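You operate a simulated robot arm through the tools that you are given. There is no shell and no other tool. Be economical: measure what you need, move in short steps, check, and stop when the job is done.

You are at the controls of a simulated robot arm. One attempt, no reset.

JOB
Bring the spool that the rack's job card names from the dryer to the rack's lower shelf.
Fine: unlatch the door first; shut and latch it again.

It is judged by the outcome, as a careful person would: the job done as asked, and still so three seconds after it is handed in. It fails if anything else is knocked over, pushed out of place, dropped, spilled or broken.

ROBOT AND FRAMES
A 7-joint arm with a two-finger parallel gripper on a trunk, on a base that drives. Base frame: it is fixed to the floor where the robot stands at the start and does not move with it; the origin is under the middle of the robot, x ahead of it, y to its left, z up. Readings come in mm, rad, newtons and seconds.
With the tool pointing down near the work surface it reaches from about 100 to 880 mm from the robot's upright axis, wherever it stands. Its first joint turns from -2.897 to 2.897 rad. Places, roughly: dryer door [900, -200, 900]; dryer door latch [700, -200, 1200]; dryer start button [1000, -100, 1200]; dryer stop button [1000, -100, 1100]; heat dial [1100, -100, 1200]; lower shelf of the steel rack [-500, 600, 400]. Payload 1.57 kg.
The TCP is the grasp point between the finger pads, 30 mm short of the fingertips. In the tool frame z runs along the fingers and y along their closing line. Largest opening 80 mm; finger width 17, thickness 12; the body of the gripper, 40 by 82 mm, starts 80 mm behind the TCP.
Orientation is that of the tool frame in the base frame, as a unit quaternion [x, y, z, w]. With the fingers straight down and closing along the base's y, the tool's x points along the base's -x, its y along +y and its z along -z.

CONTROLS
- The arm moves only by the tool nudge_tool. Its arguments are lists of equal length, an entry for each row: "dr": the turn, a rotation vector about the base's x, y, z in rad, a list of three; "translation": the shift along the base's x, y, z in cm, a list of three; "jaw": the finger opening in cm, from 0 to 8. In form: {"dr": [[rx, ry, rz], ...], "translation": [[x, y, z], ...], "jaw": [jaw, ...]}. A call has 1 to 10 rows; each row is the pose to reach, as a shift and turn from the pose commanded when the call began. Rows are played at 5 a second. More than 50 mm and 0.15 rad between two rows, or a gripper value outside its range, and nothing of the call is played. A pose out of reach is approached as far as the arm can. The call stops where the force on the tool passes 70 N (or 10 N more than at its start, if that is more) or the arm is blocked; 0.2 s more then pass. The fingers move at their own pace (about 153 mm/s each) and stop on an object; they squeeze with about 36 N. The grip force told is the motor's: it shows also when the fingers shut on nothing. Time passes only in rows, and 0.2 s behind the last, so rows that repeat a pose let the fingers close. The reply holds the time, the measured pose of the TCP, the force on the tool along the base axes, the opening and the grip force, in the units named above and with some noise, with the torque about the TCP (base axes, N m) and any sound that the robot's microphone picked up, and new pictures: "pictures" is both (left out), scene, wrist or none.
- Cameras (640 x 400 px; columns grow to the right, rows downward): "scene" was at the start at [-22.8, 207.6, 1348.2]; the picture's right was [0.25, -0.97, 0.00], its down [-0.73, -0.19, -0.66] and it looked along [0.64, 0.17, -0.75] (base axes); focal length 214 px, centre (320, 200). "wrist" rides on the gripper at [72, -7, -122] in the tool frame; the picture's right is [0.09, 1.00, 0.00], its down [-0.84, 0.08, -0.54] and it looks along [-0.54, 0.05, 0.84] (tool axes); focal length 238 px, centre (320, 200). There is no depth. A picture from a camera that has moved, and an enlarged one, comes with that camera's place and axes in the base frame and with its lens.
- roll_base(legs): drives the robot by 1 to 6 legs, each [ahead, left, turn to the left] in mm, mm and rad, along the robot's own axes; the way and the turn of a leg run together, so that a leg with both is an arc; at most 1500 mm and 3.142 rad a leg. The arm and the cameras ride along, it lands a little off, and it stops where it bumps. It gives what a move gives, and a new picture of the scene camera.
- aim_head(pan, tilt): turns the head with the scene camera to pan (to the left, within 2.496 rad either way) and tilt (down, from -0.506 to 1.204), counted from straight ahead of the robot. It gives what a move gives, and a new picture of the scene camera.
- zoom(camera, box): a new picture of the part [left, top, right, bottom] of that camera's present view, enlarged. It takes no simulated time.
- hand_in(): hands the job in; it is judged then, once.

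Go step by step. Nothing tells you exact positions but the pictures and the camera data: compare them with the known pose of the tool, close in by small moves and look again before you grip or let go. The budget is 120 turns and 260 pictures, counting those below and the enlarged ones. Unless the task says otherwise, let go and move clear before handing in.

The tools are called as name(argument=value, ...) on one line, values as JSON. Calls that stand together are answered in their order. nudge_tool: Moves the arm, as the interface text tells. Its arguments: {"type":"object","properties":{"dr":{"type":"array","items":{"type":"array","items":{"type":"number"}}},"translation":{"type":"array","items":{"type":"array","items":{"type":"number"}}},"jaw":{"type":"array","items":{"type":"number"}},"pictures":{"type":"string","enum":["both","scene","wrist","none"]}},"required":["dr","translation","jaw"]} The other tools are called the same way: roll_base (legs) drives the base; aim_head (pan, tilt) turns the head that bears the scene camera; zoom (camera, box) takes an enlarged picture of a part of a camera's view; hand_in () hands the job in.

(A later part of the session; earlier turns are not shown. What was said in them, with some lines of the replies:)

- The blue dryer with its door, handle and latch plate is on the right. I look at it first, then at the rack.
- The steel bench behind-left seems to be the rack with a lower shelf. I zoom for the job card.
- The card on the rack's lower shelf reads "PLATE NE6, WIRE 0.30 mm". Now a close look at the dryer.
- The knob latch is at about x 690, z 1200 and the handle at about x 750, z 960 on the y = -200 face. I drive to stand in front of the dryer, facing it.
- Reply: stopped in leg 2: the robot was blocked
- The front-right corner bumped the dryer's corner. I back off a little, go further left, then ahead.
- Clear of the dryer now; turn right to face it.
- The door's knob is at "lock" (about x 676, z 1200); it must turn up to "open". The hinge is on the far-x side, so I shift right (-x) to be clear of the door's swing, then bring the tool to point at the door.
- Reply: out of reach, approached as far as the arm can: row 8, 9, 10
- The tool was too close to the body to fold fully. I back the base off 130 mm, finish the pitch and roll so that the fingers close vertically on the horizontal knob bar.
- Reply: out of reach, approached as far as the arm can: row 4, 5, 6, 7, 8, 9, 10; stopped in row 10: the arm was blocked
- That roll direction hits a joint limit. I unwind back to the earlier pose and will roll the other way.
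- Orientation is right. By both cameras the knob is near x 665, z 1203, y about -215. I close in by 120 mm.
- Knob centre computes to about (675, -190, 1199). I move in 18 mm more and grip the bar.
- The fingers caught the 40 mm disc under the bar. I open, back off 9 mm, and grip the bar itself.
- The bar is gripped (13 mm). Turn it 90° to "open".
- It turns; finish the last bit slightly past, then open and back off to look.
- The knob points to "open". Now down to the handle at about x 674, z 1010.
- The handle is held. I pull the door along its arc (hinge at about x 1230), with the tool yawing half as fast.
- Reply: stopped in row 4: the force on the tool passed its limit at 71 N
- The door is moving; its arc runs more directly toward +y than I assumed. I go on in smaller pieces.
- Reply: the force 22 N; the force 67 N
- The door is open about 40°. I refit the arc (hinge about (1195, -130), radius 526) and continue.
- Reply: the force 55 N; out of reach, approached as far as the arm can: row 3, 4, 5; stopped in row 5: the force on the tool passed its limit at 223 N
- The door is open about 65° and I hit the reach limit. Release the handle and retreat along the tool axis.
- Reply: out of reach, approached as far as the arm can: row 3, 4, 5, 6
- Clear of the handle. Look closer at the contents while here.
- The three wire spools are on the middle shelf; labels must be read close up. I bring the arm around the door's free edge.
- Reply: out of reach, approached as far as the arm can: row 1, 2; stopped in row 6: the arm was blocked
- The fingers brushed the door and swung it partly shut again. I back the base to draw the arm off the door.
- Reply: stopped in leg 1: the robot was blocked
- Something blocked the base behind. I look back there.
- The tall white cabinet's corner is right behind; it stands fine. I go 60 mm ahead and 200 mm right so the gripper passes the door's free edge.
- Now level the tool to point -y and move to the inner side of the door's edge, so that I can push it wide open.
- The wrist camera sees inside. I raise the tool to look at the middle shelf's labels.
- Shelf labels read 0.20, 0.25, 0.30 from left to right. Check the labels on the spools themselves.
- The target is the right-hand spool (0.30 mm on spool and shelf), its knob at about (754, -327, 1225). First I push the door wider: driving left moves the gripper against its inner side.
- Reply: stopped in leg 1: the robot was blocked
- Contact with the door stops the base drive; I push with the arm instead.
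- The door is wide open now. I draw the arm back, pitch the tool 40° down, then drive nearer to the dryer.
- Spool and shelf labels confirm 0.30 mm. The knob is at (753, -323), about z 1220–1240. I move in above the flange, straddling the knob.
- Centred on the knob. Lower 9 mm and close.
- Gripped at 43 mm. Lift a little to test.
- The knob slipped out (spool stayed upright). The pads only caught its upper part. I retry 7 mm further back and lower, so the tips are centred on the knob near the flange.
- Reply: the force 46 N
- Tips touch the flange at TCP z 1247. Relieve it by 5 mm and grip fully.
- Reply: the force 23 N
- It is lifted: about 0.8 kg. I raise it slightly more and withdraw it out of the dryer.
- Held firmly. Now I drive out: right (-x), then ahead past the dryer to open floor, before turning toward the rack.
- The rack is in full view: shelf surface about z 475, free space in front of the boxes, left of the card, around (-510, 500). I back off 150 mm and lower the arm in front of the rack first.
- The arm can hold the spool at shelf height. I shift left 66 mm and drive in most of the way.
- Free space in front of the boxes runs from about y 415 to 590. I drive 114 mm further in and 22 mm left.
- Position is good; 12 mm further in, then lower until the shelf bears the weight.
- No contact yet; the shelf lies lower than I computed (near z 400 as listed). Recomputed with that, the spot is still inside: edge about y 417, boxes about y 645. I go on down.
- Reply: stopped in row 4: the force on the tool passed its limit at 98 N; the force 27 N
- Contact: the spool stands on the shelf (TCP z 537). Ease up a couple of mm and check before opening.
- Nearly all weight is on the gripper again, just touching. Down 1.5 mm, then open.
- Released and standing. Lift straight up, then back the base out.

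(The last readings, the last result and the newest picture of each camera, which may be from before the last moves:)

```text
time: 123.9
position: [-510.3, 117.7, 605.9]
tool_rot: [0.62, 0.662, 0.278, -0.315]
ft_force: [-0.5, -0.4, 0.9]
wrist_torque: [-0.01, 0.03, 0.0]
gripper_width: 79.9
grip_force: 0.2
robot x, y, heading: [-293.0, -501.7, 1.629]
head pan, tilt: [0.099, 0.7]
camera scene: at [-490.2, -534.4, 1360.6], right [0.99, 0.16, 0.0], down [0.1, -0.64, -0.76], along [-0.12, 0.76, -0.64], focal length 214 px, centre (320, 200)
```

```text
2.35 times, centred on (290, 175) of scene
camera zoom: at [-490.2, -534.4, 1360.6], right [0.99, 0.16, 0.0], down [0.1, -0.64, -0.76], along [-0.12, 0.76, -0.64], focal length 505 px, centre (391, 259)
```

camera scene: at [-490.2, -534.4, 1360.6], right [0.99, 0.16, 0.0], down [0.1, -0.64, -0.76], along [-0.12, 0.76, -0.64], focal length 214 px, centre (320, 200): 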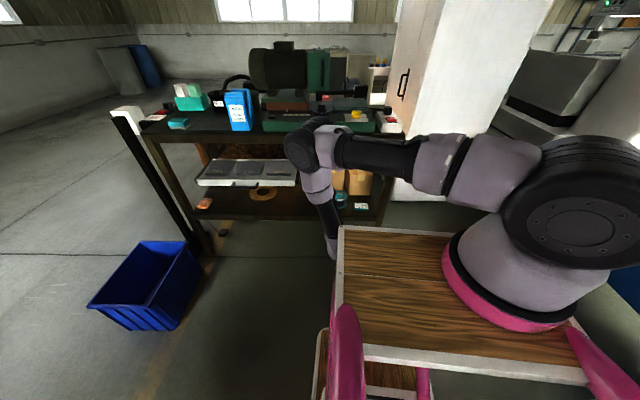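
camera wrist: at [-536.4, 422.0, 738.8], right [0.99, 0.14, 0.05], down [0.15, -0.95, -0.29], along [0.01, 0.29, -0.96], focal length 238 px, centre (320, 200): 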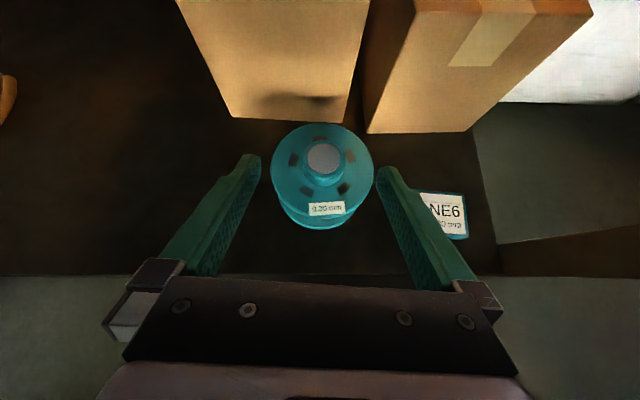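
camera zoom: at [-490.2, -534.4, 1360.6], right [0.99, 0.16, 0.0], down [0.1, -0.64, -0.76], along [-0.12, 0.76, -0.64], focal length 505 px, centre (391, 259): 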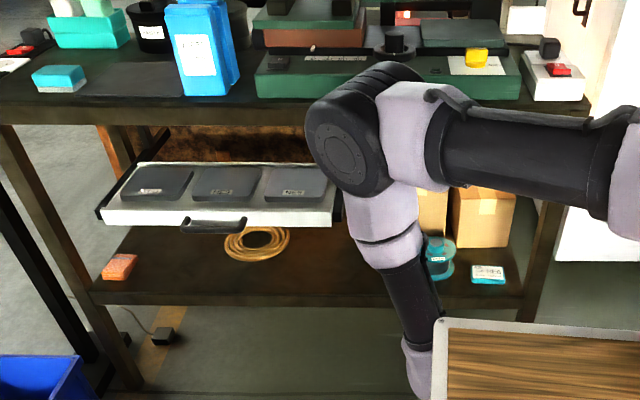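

The spool stands upright on the lower shelf, nothing disturbed. Now back to close and latch the dryer: first raise the arm clear.

nudge_tool(dr=[[0, 0, 0], [0, 0, 0], [0, 0, 0], [0, 0, 0], [0, 0, 0], [0, 0, 0], [0, 0, 0], [0, 0, 0], [0, 0, 0], [0, 0, 0]], translation=[[0, -1, 4], [0, -2, 8], [0, -3, 12], [0, -4, 16], [0, -5, 20], [0, -6, 24], [0, -7, 28], [0, -8, 32], [-1, -9, 36], [-2, -10, 40]], jaw=[8, 8, 8, 8, 8, 8, 8, 8, 8, 8], pictures="none")

nudge_tool(dr=[[0, 0, 0], [0, 0, 0], [0, 0, 0], [0, 0, 0], [0, 0, 0], [0, 0, 0], [0, 0, 0]], translation=[[-1, -1.5, 4], [-2, -3, 8], [-3, -4.5, 12], [-4, -6, 16], [-5, -7.5, 20], [-6, -9, 24], [-7, -10, 27]], jaw=[8, 8, 8, 8, 8, 8, 8], pictures="scene")

zoom(camera="scene", box=[160, 90, 420, 260])

```text
time: 126.1
position: [-527.3, 17.2, 1003.1]
tool_rot: [0.62, 0.663, 0.279, -0.314]
ft_force: [-0.1, 0.0, 0.6]
wrist_torque: [-0.06, -0.04, -0.05]
gripper_width: 80.0
grip_force: 0.1
robot x, y, heading: [-293.9, -504.1, 1.63]
head pan, tilt: [0.099, 0.7]
```

```text
time: 127.7
position: [-598.1, -82.4, 1275.0]
tool_rot: [0.62, 0.663, 0.278, -0.315]
ft_force: [0.1, -0.7, -0.1]
wrist_torque: [0.01, 0.02, 0.0]
gripper_width: 79.9
grip_force: 0.1
robot x, y, heading: [-295.3, -507.0, 1.63]
head pan, tilt: [0.099, 0.7]
camera scene: at [-490.2, -534.2, 1360.6], right [0.99, 0.16, 0.0], down [0.1, -0.64, -0.76], along [-0.12, 0.76, -0.64], focal length 214 px, centre (320, 200)
```

scene: 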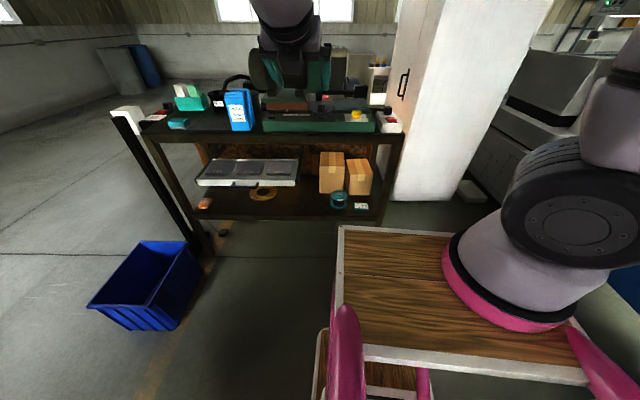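

```text
2.35 times, centred on (290, 175) of scene
camera zoom: at [-490.2, -534.2, 1360.6], right [0.99, 0.16, 0.0], down [0.1, -0.64, -0.76], along [-0.12, 0.76, -0.64], focal length 505 px, centre (391, 259)
```

zoom: 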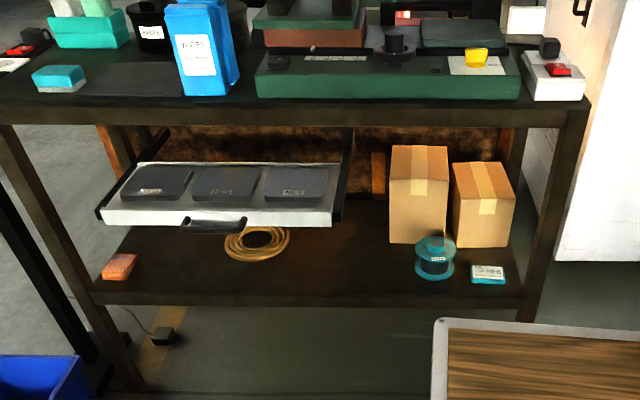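

The spool is in place beside the card. Now turn around and return the way I came.

roll_base(legs=[[0, 0, 1.541], [0, 0, 1.541], [0, 380, 0]])

aim_head(pan=0.9, tilt=0.4)

```text
time: 137.7
position: [381.4, -931.5, 1274.5]
tool_rot: [0.651, -0.632, 0.309, 0.285]
ft_force: [0.1, 0.2, 0.3]
wrist_torque: [0.0, 0.03, 0.0]
gripper_width: 79.8
grip_force: 0.0
robot x, y, heading: [93.5, -499.4, -1.553]
head pan, tilt: [0.099, 0.7]
camera scene: at [293.3, -481.4, 1360.6], right [-0.99, -0.12, 0.0], down [-0.08, 0.64, -0.76], along [0.09, -0.76, -0.64], focal length 214 px, centre (320, 200)
```

scene: 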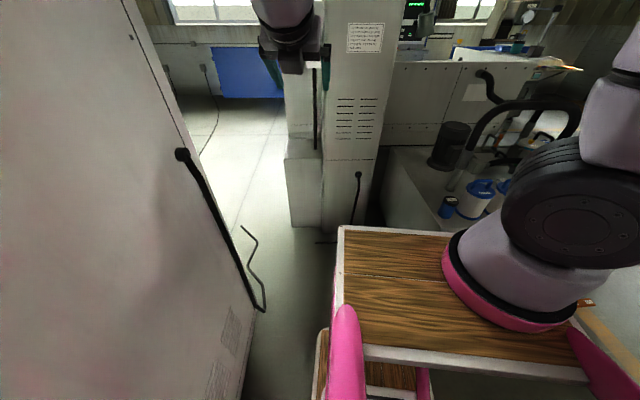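

```text
time: 138.8
position: [381.7, -931.8, 1275.9]
tool_rot: [0.65, -0.632, 0.309, 0.286]
ft_force: [0.2, -0.6, 0.1]
wrist_torque: [0.03, -0.01, 0.02]
gripper_width: 79.8
grip_force: 0.0
robot x, y, heading: [93.1, -497.0, -1.552]
head pan, tilt: [0.901, 0.4]
camera scene: at [356.9, -453.2, 1387.4], right [-0.61, -0.8, 0.0], down [-0.31, 0.24, -0.92], along [0.73, -0.56, -0.39], focal length 214 px, centre (320, 200)
```

scene: 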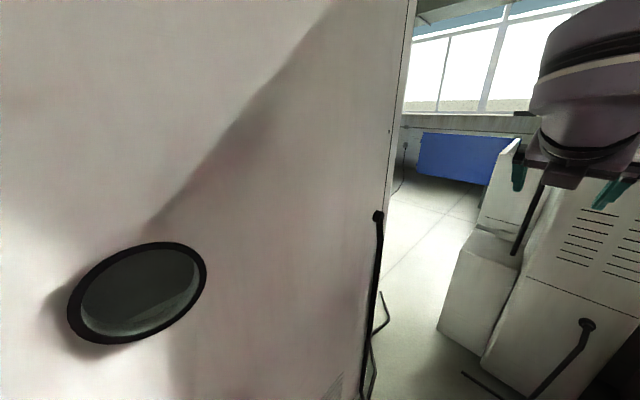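

Clear. Back up to the front of the dryer.

roll_base(legs=[[0, 0, -0.018], [-1120, 0, 0], [0, 250, 0]])

aim_head(pan=0.6, tilt=0.4)

```text
time: 146.3
position: [626.9, 171.9, 1276.0]
tool_rot: [-0.636, 0.647, -0.303, -0.291]
ft_force: [0.2, 0.0, -0.4]
wrist_torque: [0.01, -0.01, -0.01]
gripper_width: 79.8
grip_force: 0.0
robot x, y, heading: [356.9, 616.5, -1.595]
head pan, tilt: [0.901, 0.4]
camera scene: at [622.9, 651.9, 1387.4], right [-0.64, -0.77, 0.0], down [-0.3, 0.25, -0.92], along [0.71, -0.59, -0.39], focal length 214 px, centre (320, 200)
```

scene: 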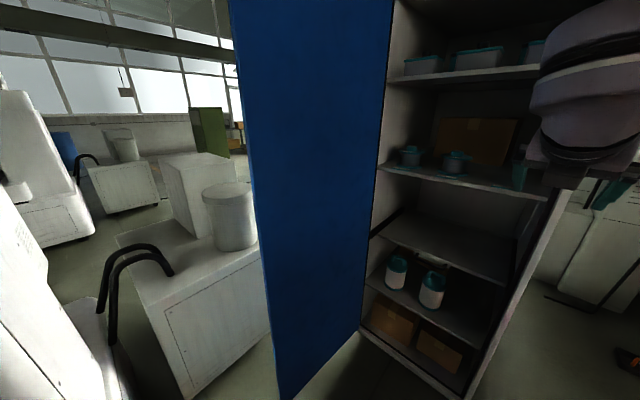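

```text
time: 147.1
position: [625.8, 172.9, 1275.9]
tool_rot: [-0.636, 0.647, -0.303, -0.292]
ft_force: [-0.5, 0.5, -0.2]
wrist_torque: [-0.01, 0.0, 0.0]
gripper_width: 80.2
grip_force: 0.0
robot x, y, heading: [355.9, 620.7, -1.598]
head pan, tilt: [0.6, 0.4]
camera scene: at [602.2, 633.5, 1387.4], right [-0.84, -0.55, 0.0], down [-0.21, 0.33, -0.92], along [0.5, -0.77, -0.39], focal length 214 px, centre (320, 200)
```

scene: 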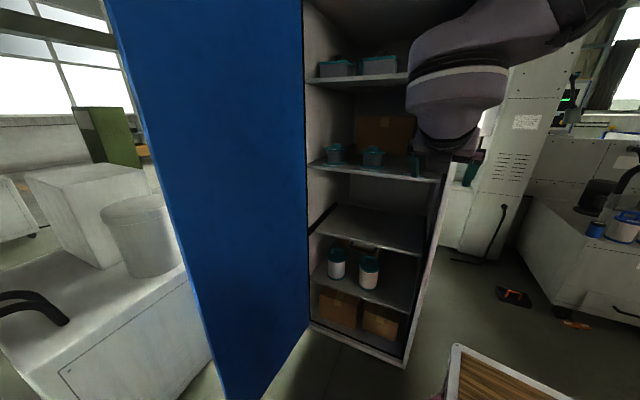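

The door stands at about 85°, free edge near (1150, 443). I move 100 mm left, level the tool, and bring closed fingers around to the door's outer side.

roll_base(legs=[[0, 100, 0.027]])

nudge_tool(dr=[[-0.1, 0, 0], [-0.2, 0, 0], [-0.3, 0, 0], [-0.4, 0, 0], [-0.5, 0, 0], [-0.6, 0, 0], [-0.7, 0, 0], [-0.72, 0, 0]], translation=[[1, 3, 0.5], [2, 6, 1], [3, 9, 1.5], [4, 12, 2], [5, 15, 2.5], [6, 18, 2.5], [7, 21, 2.5], [8, 24, 2.5]], jaw=[0, 0, 0, 0, 0, 0, 0, 0], pictures="scene")

```text
time: 148.2
position: [738.6, 179.0, 1274.5]
tool_rot: [0.646, -0.638, 0.306, 0.286]
ft_force: [0.1, 0.1, -0.6]
wrist_torque: [0.04, 0.0, 0.01]
gripper_width: 80.2
grip_force: 0.1
robot x, y, heading: [458.4, 616.4, -1.564]
head pan, tilt: [0.6, 0.4]
camera scene: at [702.4, 639.0, 1387.4], right [-0.82, -0.57, 0.0], down [-0.22, 0.32, -0.92], along [0.52, -0.76, -0.39], focal length 214 px, centre (320, 200)
```

scene: 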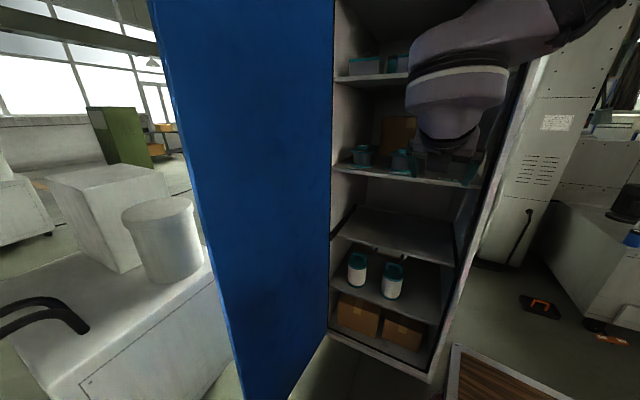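

```text
time: 150.0
position: [816.7, 417.0, 1300.4]
tool_rot: [0.503, -0.489, 0.512, 0.496]
ft_force: [-0.4, 0.5, 0.1]
wrist_torque: [-0.01, 0.01, 0.02]
gripper_width: 0.2
grip_force: 21.2
robot x, y, heading: [459.8, 619.1, -1.566]
head pan, tilt: [0.6, 0.4]
camera scene: at [702.3, 638.5, 1387.5], right [-0.82, -0.57, 0.0], down [-0.22, 0.32, -0.92], along [0.52, -0.76, -0.39], focal length 214 px, centre (320, 200)
```

scene: 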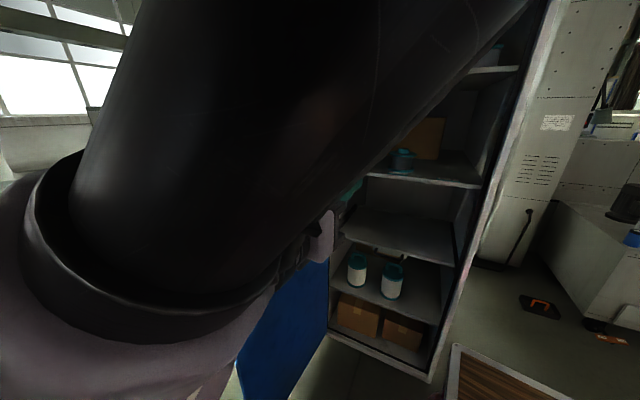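

The forearm is close to the head; I pan the head left, which also views the door edge, before moving on.

aim_head(pan=1.35, tilt=0.2)

nudge_tool(dr=[[0, 0, 0.1], [0, 0, 0.2], [0, 0, 0.3], [0, 0, 0.4], [0, 0, 0.5], [0, 0, 0.6]], translation=[[3, 1, 0], [6, 2.5, 0], [9, 4, 0], [12, 5.5, 0], [15, 7, 0], [18, 8, 0]], jaw=[0, 0, 0, 0, 0, 0])

```text
time: 151.1
position: [815.9, 416.4, 1300.3]
tool_rot: [0.503, -0.489, 0.512, 0.496]
ft_force: [-0.1, 0.3, 0.0]
wrist_torque: [-0.01, -0.03, 0.0]
gripper_width: 0.2
grip_force: 21.6
robot x, y, heading: [460.9, 616.2, -1.57]
head pan, tilt: [1.349, 0.201]
camera scene: at [740.8, 695.0, 1406.0], right [-0.22, -0.98, 0.0], down [-0.19, 0.04, -0.98], along [0.96, -0.21, -0.2], focal length 214 px, centre (320, 200)
```

scene: 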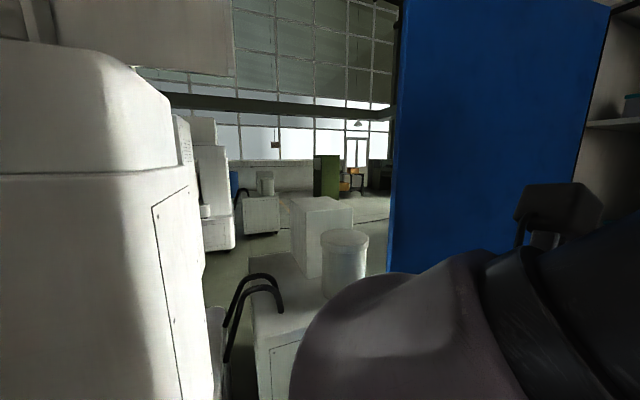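

```text
time: 152.5
position: [998.5, 501.2, 1299.5]
tool_rot: [0.625, -0.318, 0.636, 0.322]
ft_force: [0.6, -0.5, 0.5]
wrist_torque: [-0.02, 0.06, -0.01]
gripper_width: 0.3
grip_force: 21.6
robot x, y, heading: [458.3, 615.4, -1.568]
head pan, tilt: [1.349, 0.201]
camera scene: at [742.3, 704.6, 1405.5], right [-0.11, -0.99, 0.0], down [-0.2, 0.02, -0.98], along [0.97, -0.11, -0.2], focal length 214 px, centre (320, 200)
camera wrist: at [930.7, 603.8, 1370.0], right [-0.8, -0.59, 0.09], down [-0.37, 0.38, -0.85], along [0.46, -0.71, -0.53], focal length 238 px, centre (320, 200)
```

scene: 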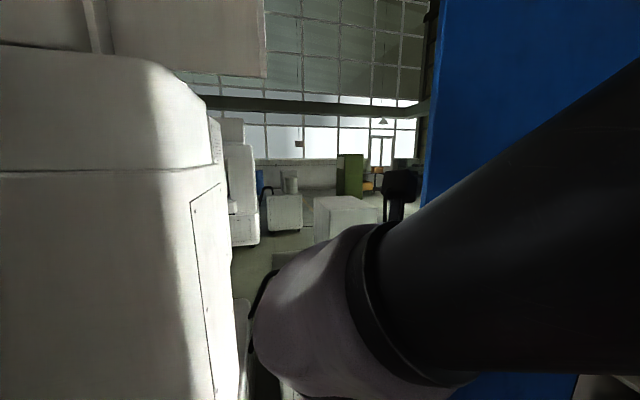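
wrist: 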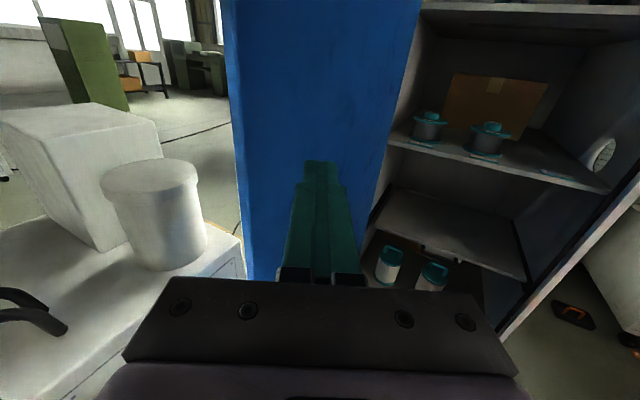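

The door edge is at about (1163, 444). I go around it: first beyond the edge, then in along the outer side.

nudge_tool(dr=[[0, 0, 0], [0, 0, 0], [0, 0, 0], [0, 0, 0.0]], translation=[[4, 1.5, 0], [8, 3, 0], [12, 4, 0], [14.5, 4, 0]], jaw=[0, 0, 0, 0], pictures="wrist")

```text
time: 153.5
position: [1144.8, 536.2, 1301.0]
tool_rot: [0.625, -0.319, 0.636, 0.322]
ft_force: [-0.4, -1.0, 1.0]
wrist_torque: [0.0, 0.01, 0.03]
gripper_width: 0.0
grip_force: 21.5
robot x, y, heading: [461.2, 619.1, -1.568]
head pan, tilt: [1.349, 0.201]
camera wrist: at [1077.0, 639.9, 1370.3], right [-0.81, -0.58, 0.09], down [-0.37, 0.38, -0.85], along [0.46, -0.72, -0.53], focal length 238 px, centre (320, 200)
```

wrist: 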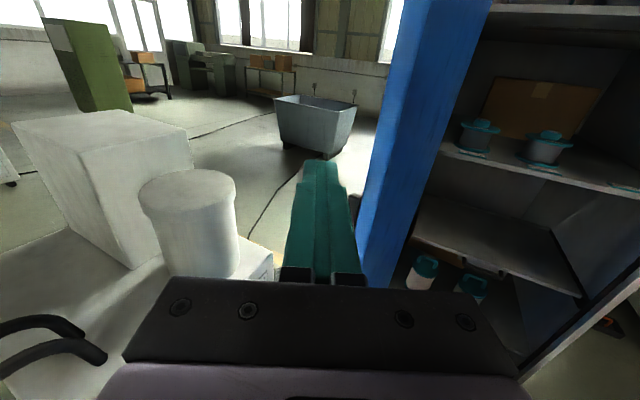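

nudge_tool(dr=[[0, 0, 0], [0, 0, 0], [0, 0, 0]], translation=[[2, -3, 0], [4, -6, 0], [5, -9.5, 0]], jaw=[0, 0, 0], pictures="wrist")

```text
time: 154.3
position: [1195.0, 446.4, 1297.4]
tool_rot: [0.625, -0.318, 0.636, 0.322]
ft_force: [0.7, 0.3, 0.1]
wrist_torque: [-0.01, 0.01, -0.02]
gripper_width: 0.0
grip_force: 20.7
robot x, y, heading: [459.9, 617.6, -1.568]
head pan, tilt: [1.349, 0.201]
camera wrist: at [1127.6, 550.0, 1367.0], right [-0.8, -0.59, 0.09], down [-0.37, 0.38, -0.85], along [0.46, -0.71, -0.53], focal length 238 px, centre (320, 200)
```

wrist: 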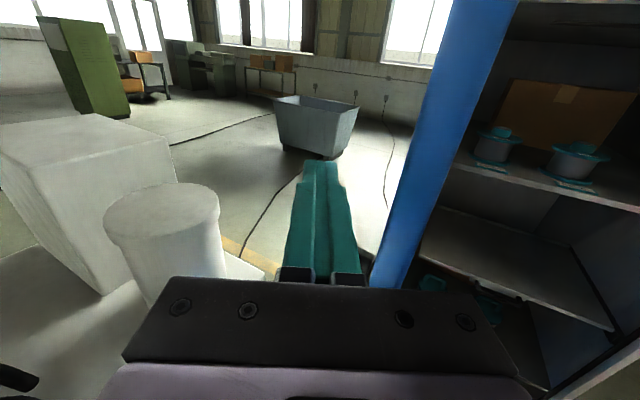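

nudge_tool(dr=[[0, 0, 0], [0, 0, 0], [0, 0, -0.05], [0, 0, -0.1], [0, 0, -0.18], [0, 0, -0.26], [0, 0, -0.34]], translation=[[1, -2.5, 0], [-3.5, -2.7, 0], [-7.5, -3.4, 0], [-12.4, -4.3, 0], [-17.2, -5.8, 0], [-21.8, -7.7, 0], [-26.3, -10, 0]], jaw=[0, 0, 0, 0, 0, 0, 0])

```text
refused: row 5 steps farther than a row can; nothing moved
```

nudge_tool(dr=[[0, 0, 0], [0, 0, 0], [0, 0, -0.04], [0, 0, -0.08], [0, 0, -0.12], [0, 0, -0.16], [0, 0, -0.2], [0, 0, -0.25], [0, 0, -0.3]], translation=[[1, -2.5, 0], [-2.5, -2.6, 0], [-6, -3.1, 0], [-9.5, -3.7, 0], [-13, -4.5, 0], [-16.5, -5.6, 0], [-20, -6.9, 0], [-23.2, -8.5, 0], [-26.3, -10.2, 0]], jaw=[0, 0, 0, 0, 0, 0, 0, 0, 0])

```text
time: 156.3
position: [930.7, 342.6, 1299.5]
tool_rot: [0.57, -0.409, 0.58, 0.415]
ft_force: [0.4, 0.4, -0.3]
wrist_torque: [-0.01, -0.01, -0.04]
gripper_width: 0.0
grip_force: 21.5
robot x, y, heading: [458.6, 617.2, -1.566]
head pan, tilt: [1.349, 0.201]
camera scene: at [741.0, 695.3, 1405.9], right [-0.22, -0.98, 0.0], down [-0.19, 0.04, -0.98], along [0.96, -0.21, -0.2], focal length 214 px, centre (320, 200)
camera wrist: at [896.3, 460.3, 1368.1], right [-0.94, -0.32, 0.09], down [-0.24, 0.47, -0.85], along [0.23, -0.82, -0.53], focal length 238 px, centre (320, 200)
```

scene: 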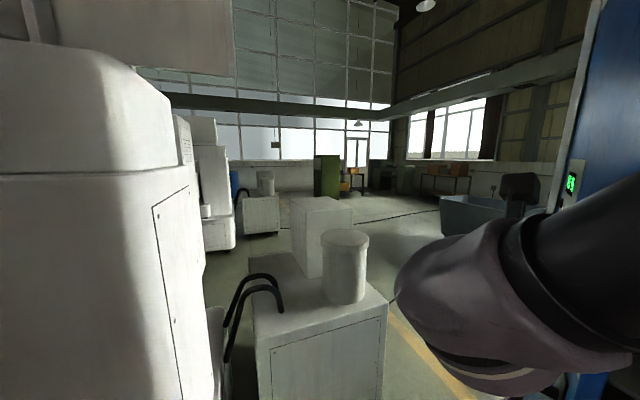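
wrist: 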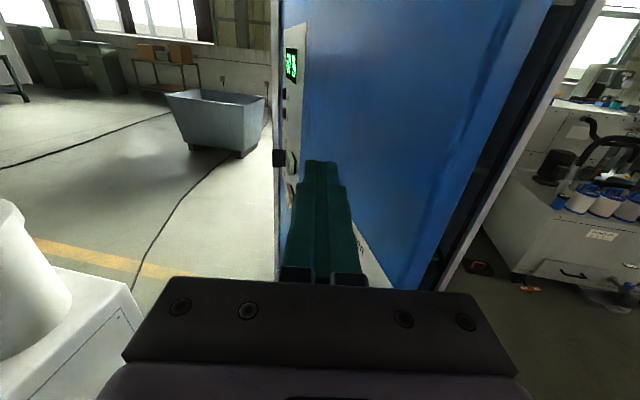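

The door swings shut nicely (about 45–50° now). I keep pushing its face toward closed.

nudge_tool(dr=[[0, 0, -0.04], [0, 0, -0.08], [0, 0, -0.12], [0, 0, -0.16], [0, 0, -0.2], [0, 0, -0.24], [0, 0, -0.28], [0, 0, -0.32], [0, 0, -0.34], [0, 0, -0.34]], translation=[[-2.5, -3, 0], [-5, -6, 0], [-7.5, -9, 0], [-10, -13, 0], [-12, -17, 0], [-14, -21, 0], [-16, -25, 0], [-18, -29, 0], [-19.5, -33, 0], [-21, -36, 0]], jaw=[0, 0, 0, 0, 0, 0, 0, 0, 0, 0], pictures="none")

aim_head(pan=0.4, tilt=0.3)

zoom(camera="wrist", box=[0, 0, 640, 400])

```text
time: 158.5
position: [720.0, -19.1, 1300.1]
tool_rot: [0.494, -0.498, 0.502, 0.506]
ft_force: [0.2, -0.6, 0.6]
wrist_torque: [0.04, 0.02, -0.03]
gripper_width: 0.2
grip_force: 21.3
robot x, y, heading: [454.7, 614.1, -1.565]
head pan, tilt: [1.349, 0.201]
```

```text
time: 159.8
position: [720.4, -19.0, 1299.8]
tool_rot: [0.493, -0.499, 0.501, 0.506]
ft_force: [0.5, -0.2, 0.1]
wrist_torque: [-0.04, 0.01, 0.02]
gripper_width: 0.5
grip_force: 21.0
robot x, y, heading: [459.2, 619.7, -1.568]
head pan, tilt: [0.4, 0.3]
camera scene: at [686.5, 629.4, 1396.7], right [-0.92, -0.39, 0.0], down [-0.12, 0.27, -0.96], along [0.38, -0.88, -0.3], focal length 214 px, centre (320, 200)
```

scene: 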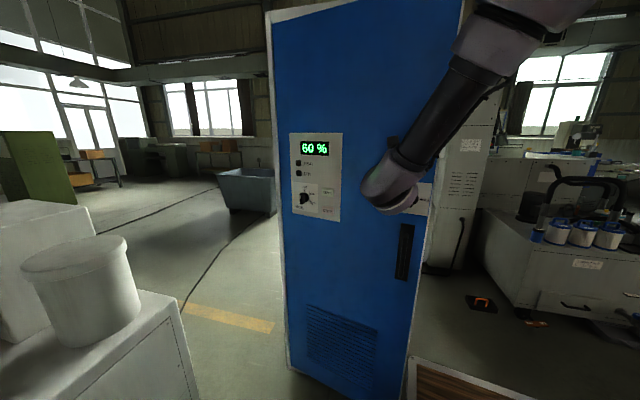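

```text
1.00 times, centred on (320, 200) of wrist (not enlarged: the box is as wide or as high as the picture)
camera zoom: at [727.5, 103.7, 1368.8], right [-1.0, 0.01, 0.09], down [-0.07, 0.53, -0.85], along [-0.06, -0.85, -0.53], focal length 238 px, centre (320, 200)
```

zoom: 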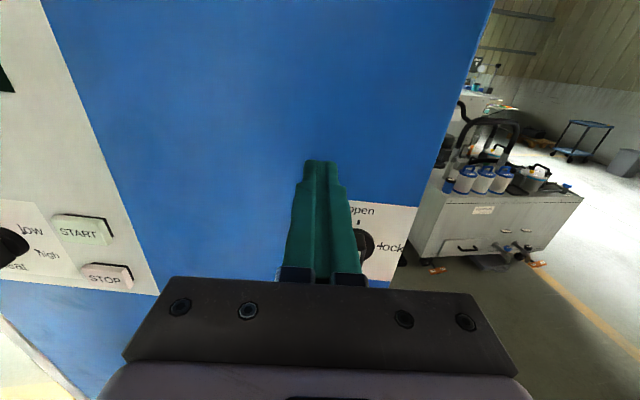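

Door nearly shut. Push on gently until it seats.

nudge_tool(dr=[[0, 0, 0], [0, 0, 0], [0, 0, 0], [0, 0, 0], [0, 0, 0], [0, 0, 0]], translation=[[-1, -3, 0], [-2, -6, 0], [-2, -9, 0], [-2, -12, 0], [-2, -14, 0], [-2, -15.5, 0]], jaw=[0, 0, 0, 0, 0, 0])

```text
time: 161.2
position: [698.7, -162.2, 1298.5]
tool_rot: [0.493, -0.5, 0.503, 0.504]
ft_force: [-16.0, 43.7, 14.8]
wrist_torque: [-0.3, -0.14, -0.06]
gripper_width: 0.0
grip_force: 21.4
robot x, y, heading: [457.5, 615.2, -1.572]
head pan, tilt: [0.4, 0.3]
stopped in row 6: the force on the tool passed its limit at 88 N (the readings are from after the stop); the commanded pose is now the measured one
camera scene: at [685.0, 633.3, 1396.8], right [-0.92, -0.39, 0.0], down [-0.12, 0.27, -0.96], along [0.37, -0.88, -0.29], focal length 214 px, centre (320, 200)
camera wrist: at [706.7, -40.3, 1367.8], right [-1.0, 0.01, 0.09], down [-0.07, 0.53, -0.84], along [-0.06, -0.85, -0.53], focal length 238 px, centre (320, 200)
```

scene: 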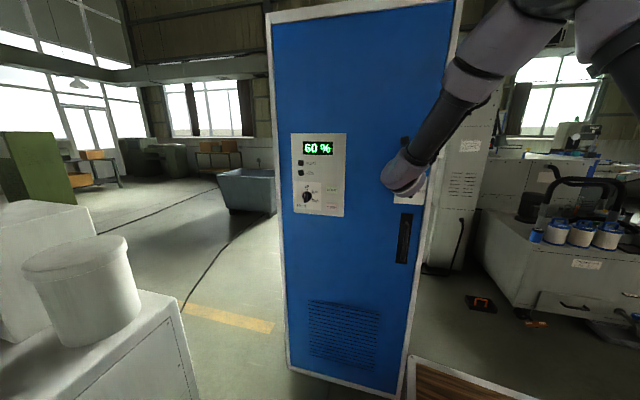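
wrist: 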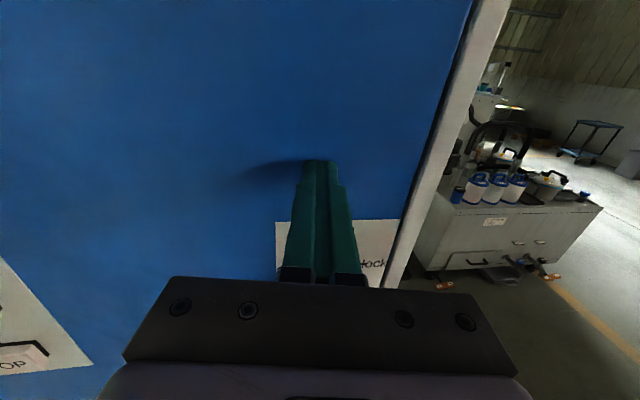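

The door is seated. Back off, go down to the knob with the jaw open.

nudge_tool(dr=[[0, 0, 0], [0, 0, 0], [0, 0, 0], [0, 0, 0], [0, 0, 0]], translation=[[0, 3, 0], [0, 6.5, 0], [-1, 6.5, -4], [-2.3, 6.5, -8], [-2.3, 6.5, -9.8]], jaw=[0, 0, 3, 6, 6], pictures="wrist")

zoom(camera="wrist", box=[220, 60, 440, 200])

```text
time: 162.4
position: [677.1, -102.8, 1196.7]
tool_rot: [0.497, -0.5, 0.5, 0.503]
ft_force: [0.2, 0.0, -0.4]
wrist_torque: [0.02, -0.01, 0.04]
gripper_width: 60.0
grip_force: 0.0
robot x, y, heading: [458.1, 618.0, -1.565]
head pan, tilt: [0.4, 0.3]
camera wrist: at [684.7, 20.6, 1266.4], right [-1.0, 0.01, 0.09], down [-0.07, 0.53, -0.84], along [-0.06, -0.84, -0.53], focal length 238 px, centre (320, 200)
```

wrist: 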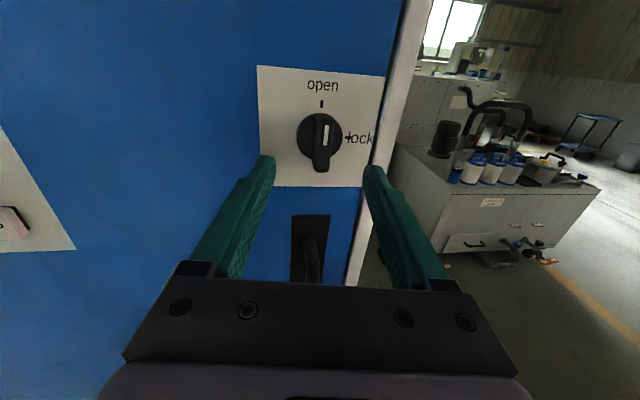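

```text
2.86 times, centred on (330, 130) of wrist
camera zoom: at [684.7, 20.6, 1266.4], right [-1.0, 0.01, 0.09], down [-0.07, 0.53, -0.84], along [-0.06, -0.84, -0.53], focal length 681 px, centre (291, 400)
```

zoom: 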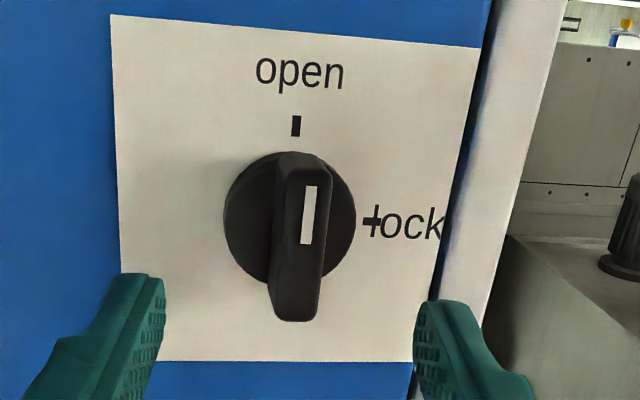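

The door is at its original closed position. Approach and grip the bar.

nudge_tool(dr=[[0, 0, 0], [0, 0, 0], [0, 0, 0], [0, 0, 0], [0, 0, 0]], translation=[[-0.2, -2.5, 0.3], [-0.2, -4.9, 0.3], [-0.2, -4.9, 0.3], [-0.2, -4.9, 0.3], [-0.2, -4.9, 0.3]], jaw=[6, 6, 2, 0, 0], pictures="wrist")

```text
time: 163.6
position: [674.5, -151.8, 1200.2]
tool_rot: [0.494, -0.501, 0.5, 0.505]
ft_force: [-9.2, 2.1, -1.5]
wrist_torque: [0.06, 0.01, 0.3]
gripper_width: 15.7
grip_force: 31.6
robot x, y, heading: [455.6, 620.3, -1.568]
head pan, tilt: [0.4, 0.3]
camera wrist: at [682.3, -29.3, 1269.3], right [-1.0, 0.01, 0.09], down [-0.07, 0.54, -0.84], along [-0.06, -0.84, -0.53], focal length 238 px, centre (320, 200)
```

wrist: 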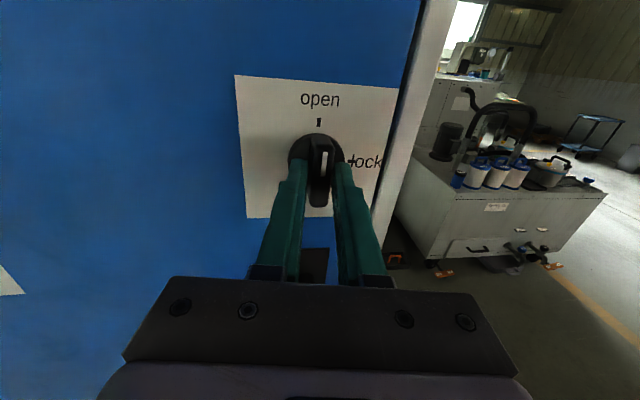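

Gripped; turn it back 90° to "lock".

nudge_tool(dr=[[0, -0.15, 0], [0, -0.3, 0], [0, -0.45, 0], [0, -0.6, 0], [0, -0.75, 0], [0, -0.9, 0], [0, -1.05, 0], [0, -1.2, 0], [0, -1.35, 0], [0, -1.5, 0]], translation=[[0, 0, 0], [0, 0, 0], [0, 0, 0], [0, 0, 0], [0, 0, 0], [0, 0, 0], [0, 0, 0], [0, 0, 0], [0, 0, 0], [0, 0, 0]], jaw=[0, 0, 0, 0, 0, 0, 0, 0, 0, 0], pictures="wrist")

```text
time: 165.8
position: [676.3, -151.9, 1200.9]
tool_rot: [-0.022, 0.71, -0.703, -0.027]
ft_force: [-12.4, 15.1, -13.5]
wrist_torque: [-0.1, -0.17, 0.12]
gripper_width: 13.6
grip_force: 30.3
robot x, y, heading: [456.6, 619.4, -1.566]
head pan, tilt: [0.4, 0.3]
camera wrist: at [605.1, -28.4, 1211.7], right [-0.16, 0.01, -0.99], down [0.83, 0.54, -0.13], along [0.53, -0.84, -0.09], focal length 238 px, centre (320, 200)
```

wrist: 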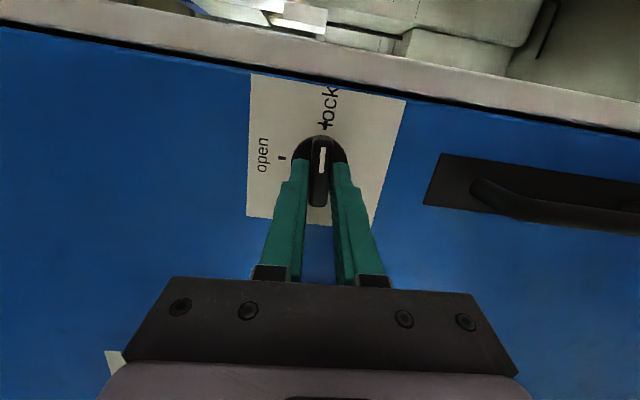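

nudge_tool(dr=[[0, -0.07, 0], [0, -0.13, 0], [0, -0.13, 0], [0, -0.1, 0], [0, -0.07, 0], [0, -0.07, 0], [0, -0.07, 0]], translation=[[0, 0, 0], [0, 0, 0], [0, 0, 0], [0, 0, 0], [0, 0.5, 0], [0, 3, 0], [0, 6, 0]], jaw=[0, 0, 3, 6, 6, 6, 6], pictures="wrist")

zoom(camera="wrist", box=[220, 40, 440, 180])

```text
time: 167.4
position: [676.8, -93.6, 1202.5]
tool_rot: [0.003, 0.71, -0.704, -0.004]
ft_force: [0.3, 0.0, -0.6]
wrist_torque: [-0.01, 0.0, 0.05]
gripper_width: 59.7
grip_force: 0.1
robot x, y, heading: [461.1, 615.3, -1.566]
head pan, tilt: [0.4, 0.3]
camera wrist: at [605.5, 29.9, 1208.2], right [-0.09, 0.01, -1.0], down [0.84, 0.53, -0.07], along [0.53, -0.84, -0.06], focal length 238 px, centre (320, 200)
```

wrist: 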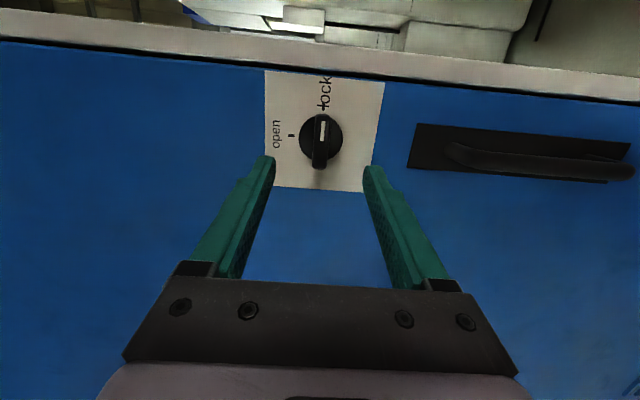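

```text
2.86 times, centred on (330, 110) of wrist
camera zoom: at [605.5, 29.9, 1208.2], right [-0.09, 0.01, -1.0], down [0.84, 0.53, -0.07], along [0.53, -0.84, -0.06], focal length 681 px, centre (291, 457)
```

zoom: 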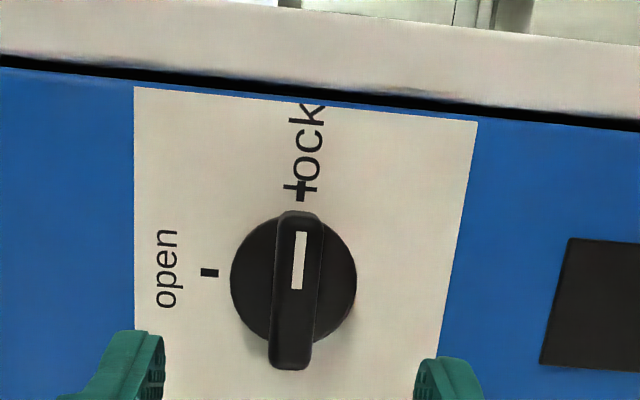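

The knob is at "lock" and the door gap looks as at the start. I move clear and check the panel and the door once.

nudge_tool(dr=[[0, 0, 0], [0, 0, 0], [0, 0, 0]], translation=[[0, 3, 0], [0, 7, 0], [0, 11, 0]], jaw=[6, 6, 6], pictures="scene")

zoom(camera="scene", box=[260, 110, 440, 290])

```text
time: 168.2
position: [676.1, 16.5, 1200.9]
tool_rot: [0.004, 0.71, -0.704, -0.004]
ft_force: [-0.6, 0.1, -0.5]
wrist_torque: [-0.04, 0.02, -0.01]
gripper_width: 59.9
grip_force: 0.0
robot x, y, heading: [459.2, 619.5, -1.562]
head pan, tilt: [0.4, 0.3]
camera scene: at [686.1, 629.5, 1396.7], right [-0.92, -0.39, 0.0], down [-0.12, 0.27, -0.96], along [0.37, -0.88, -0.3], focal length 214 px, centre (320, 200)
```

scene: 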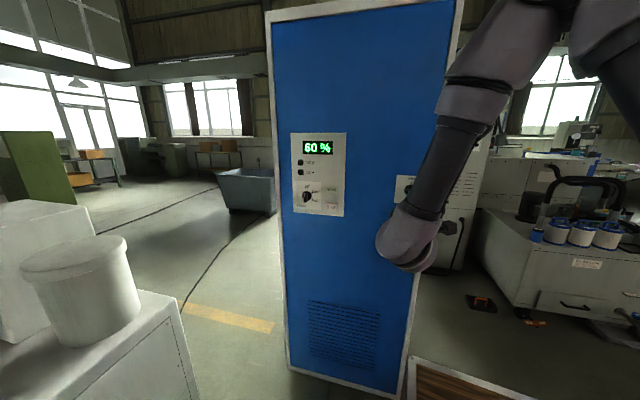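

```text
2.22 times, centred on (350, 200) of scene
camera zoom: at [686.1, 629.5, 1396.7], right [-0.92, -0.39, 0.0], down [-0.12, 0.27, -0.96], along [0.37, -0.88, -0.3], focal length 477 px, centre (253, 200)
```

zoom: 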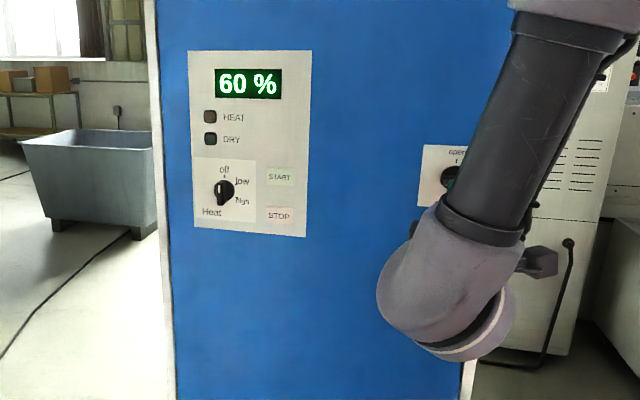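

zoom(camera="scene", box=[285, 130, 350, 220])

```text
4.44 times, centred on (318, 175) of scene
camera zoom: at [686.1, 629.5, 1396.7], right [-0.92, -0.39, 0.0], down [-0.12, 0.27, -0.96], along [0.37, -0.88, -0.3], focal length 953 px, centre (331, 311)
```

zoom: 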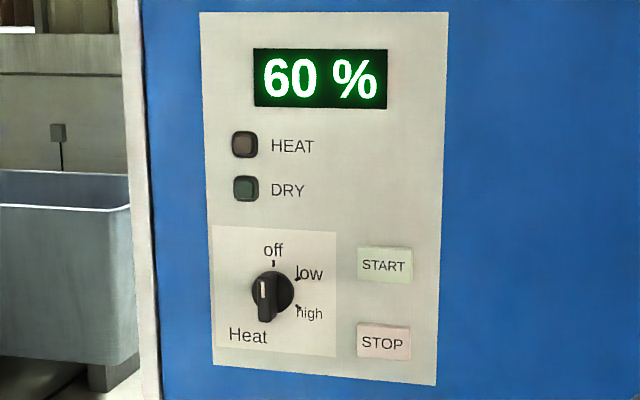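

The panel is unchanged, with the heat dial at off. The door is shut and latched, the spool is on the rack and the gripper is clear, so I hand in.

hand_in()

```text
The job is handed in.
```

I moved the 0.30 mm wire spool named on the job card from the dryer to the rack's lower shelf. It stands upright next to the card. The dryer door is shut and its knob is turned back to "lock", which I checked by eye and not by pulling the handle.

Along the way the robot base lightly bumped the dryer's front corner and the tall white cabinet behind it. A door pull also spiked to 223 N before I let go. In the pictures I took afterwards nothing looked moved or damaged.
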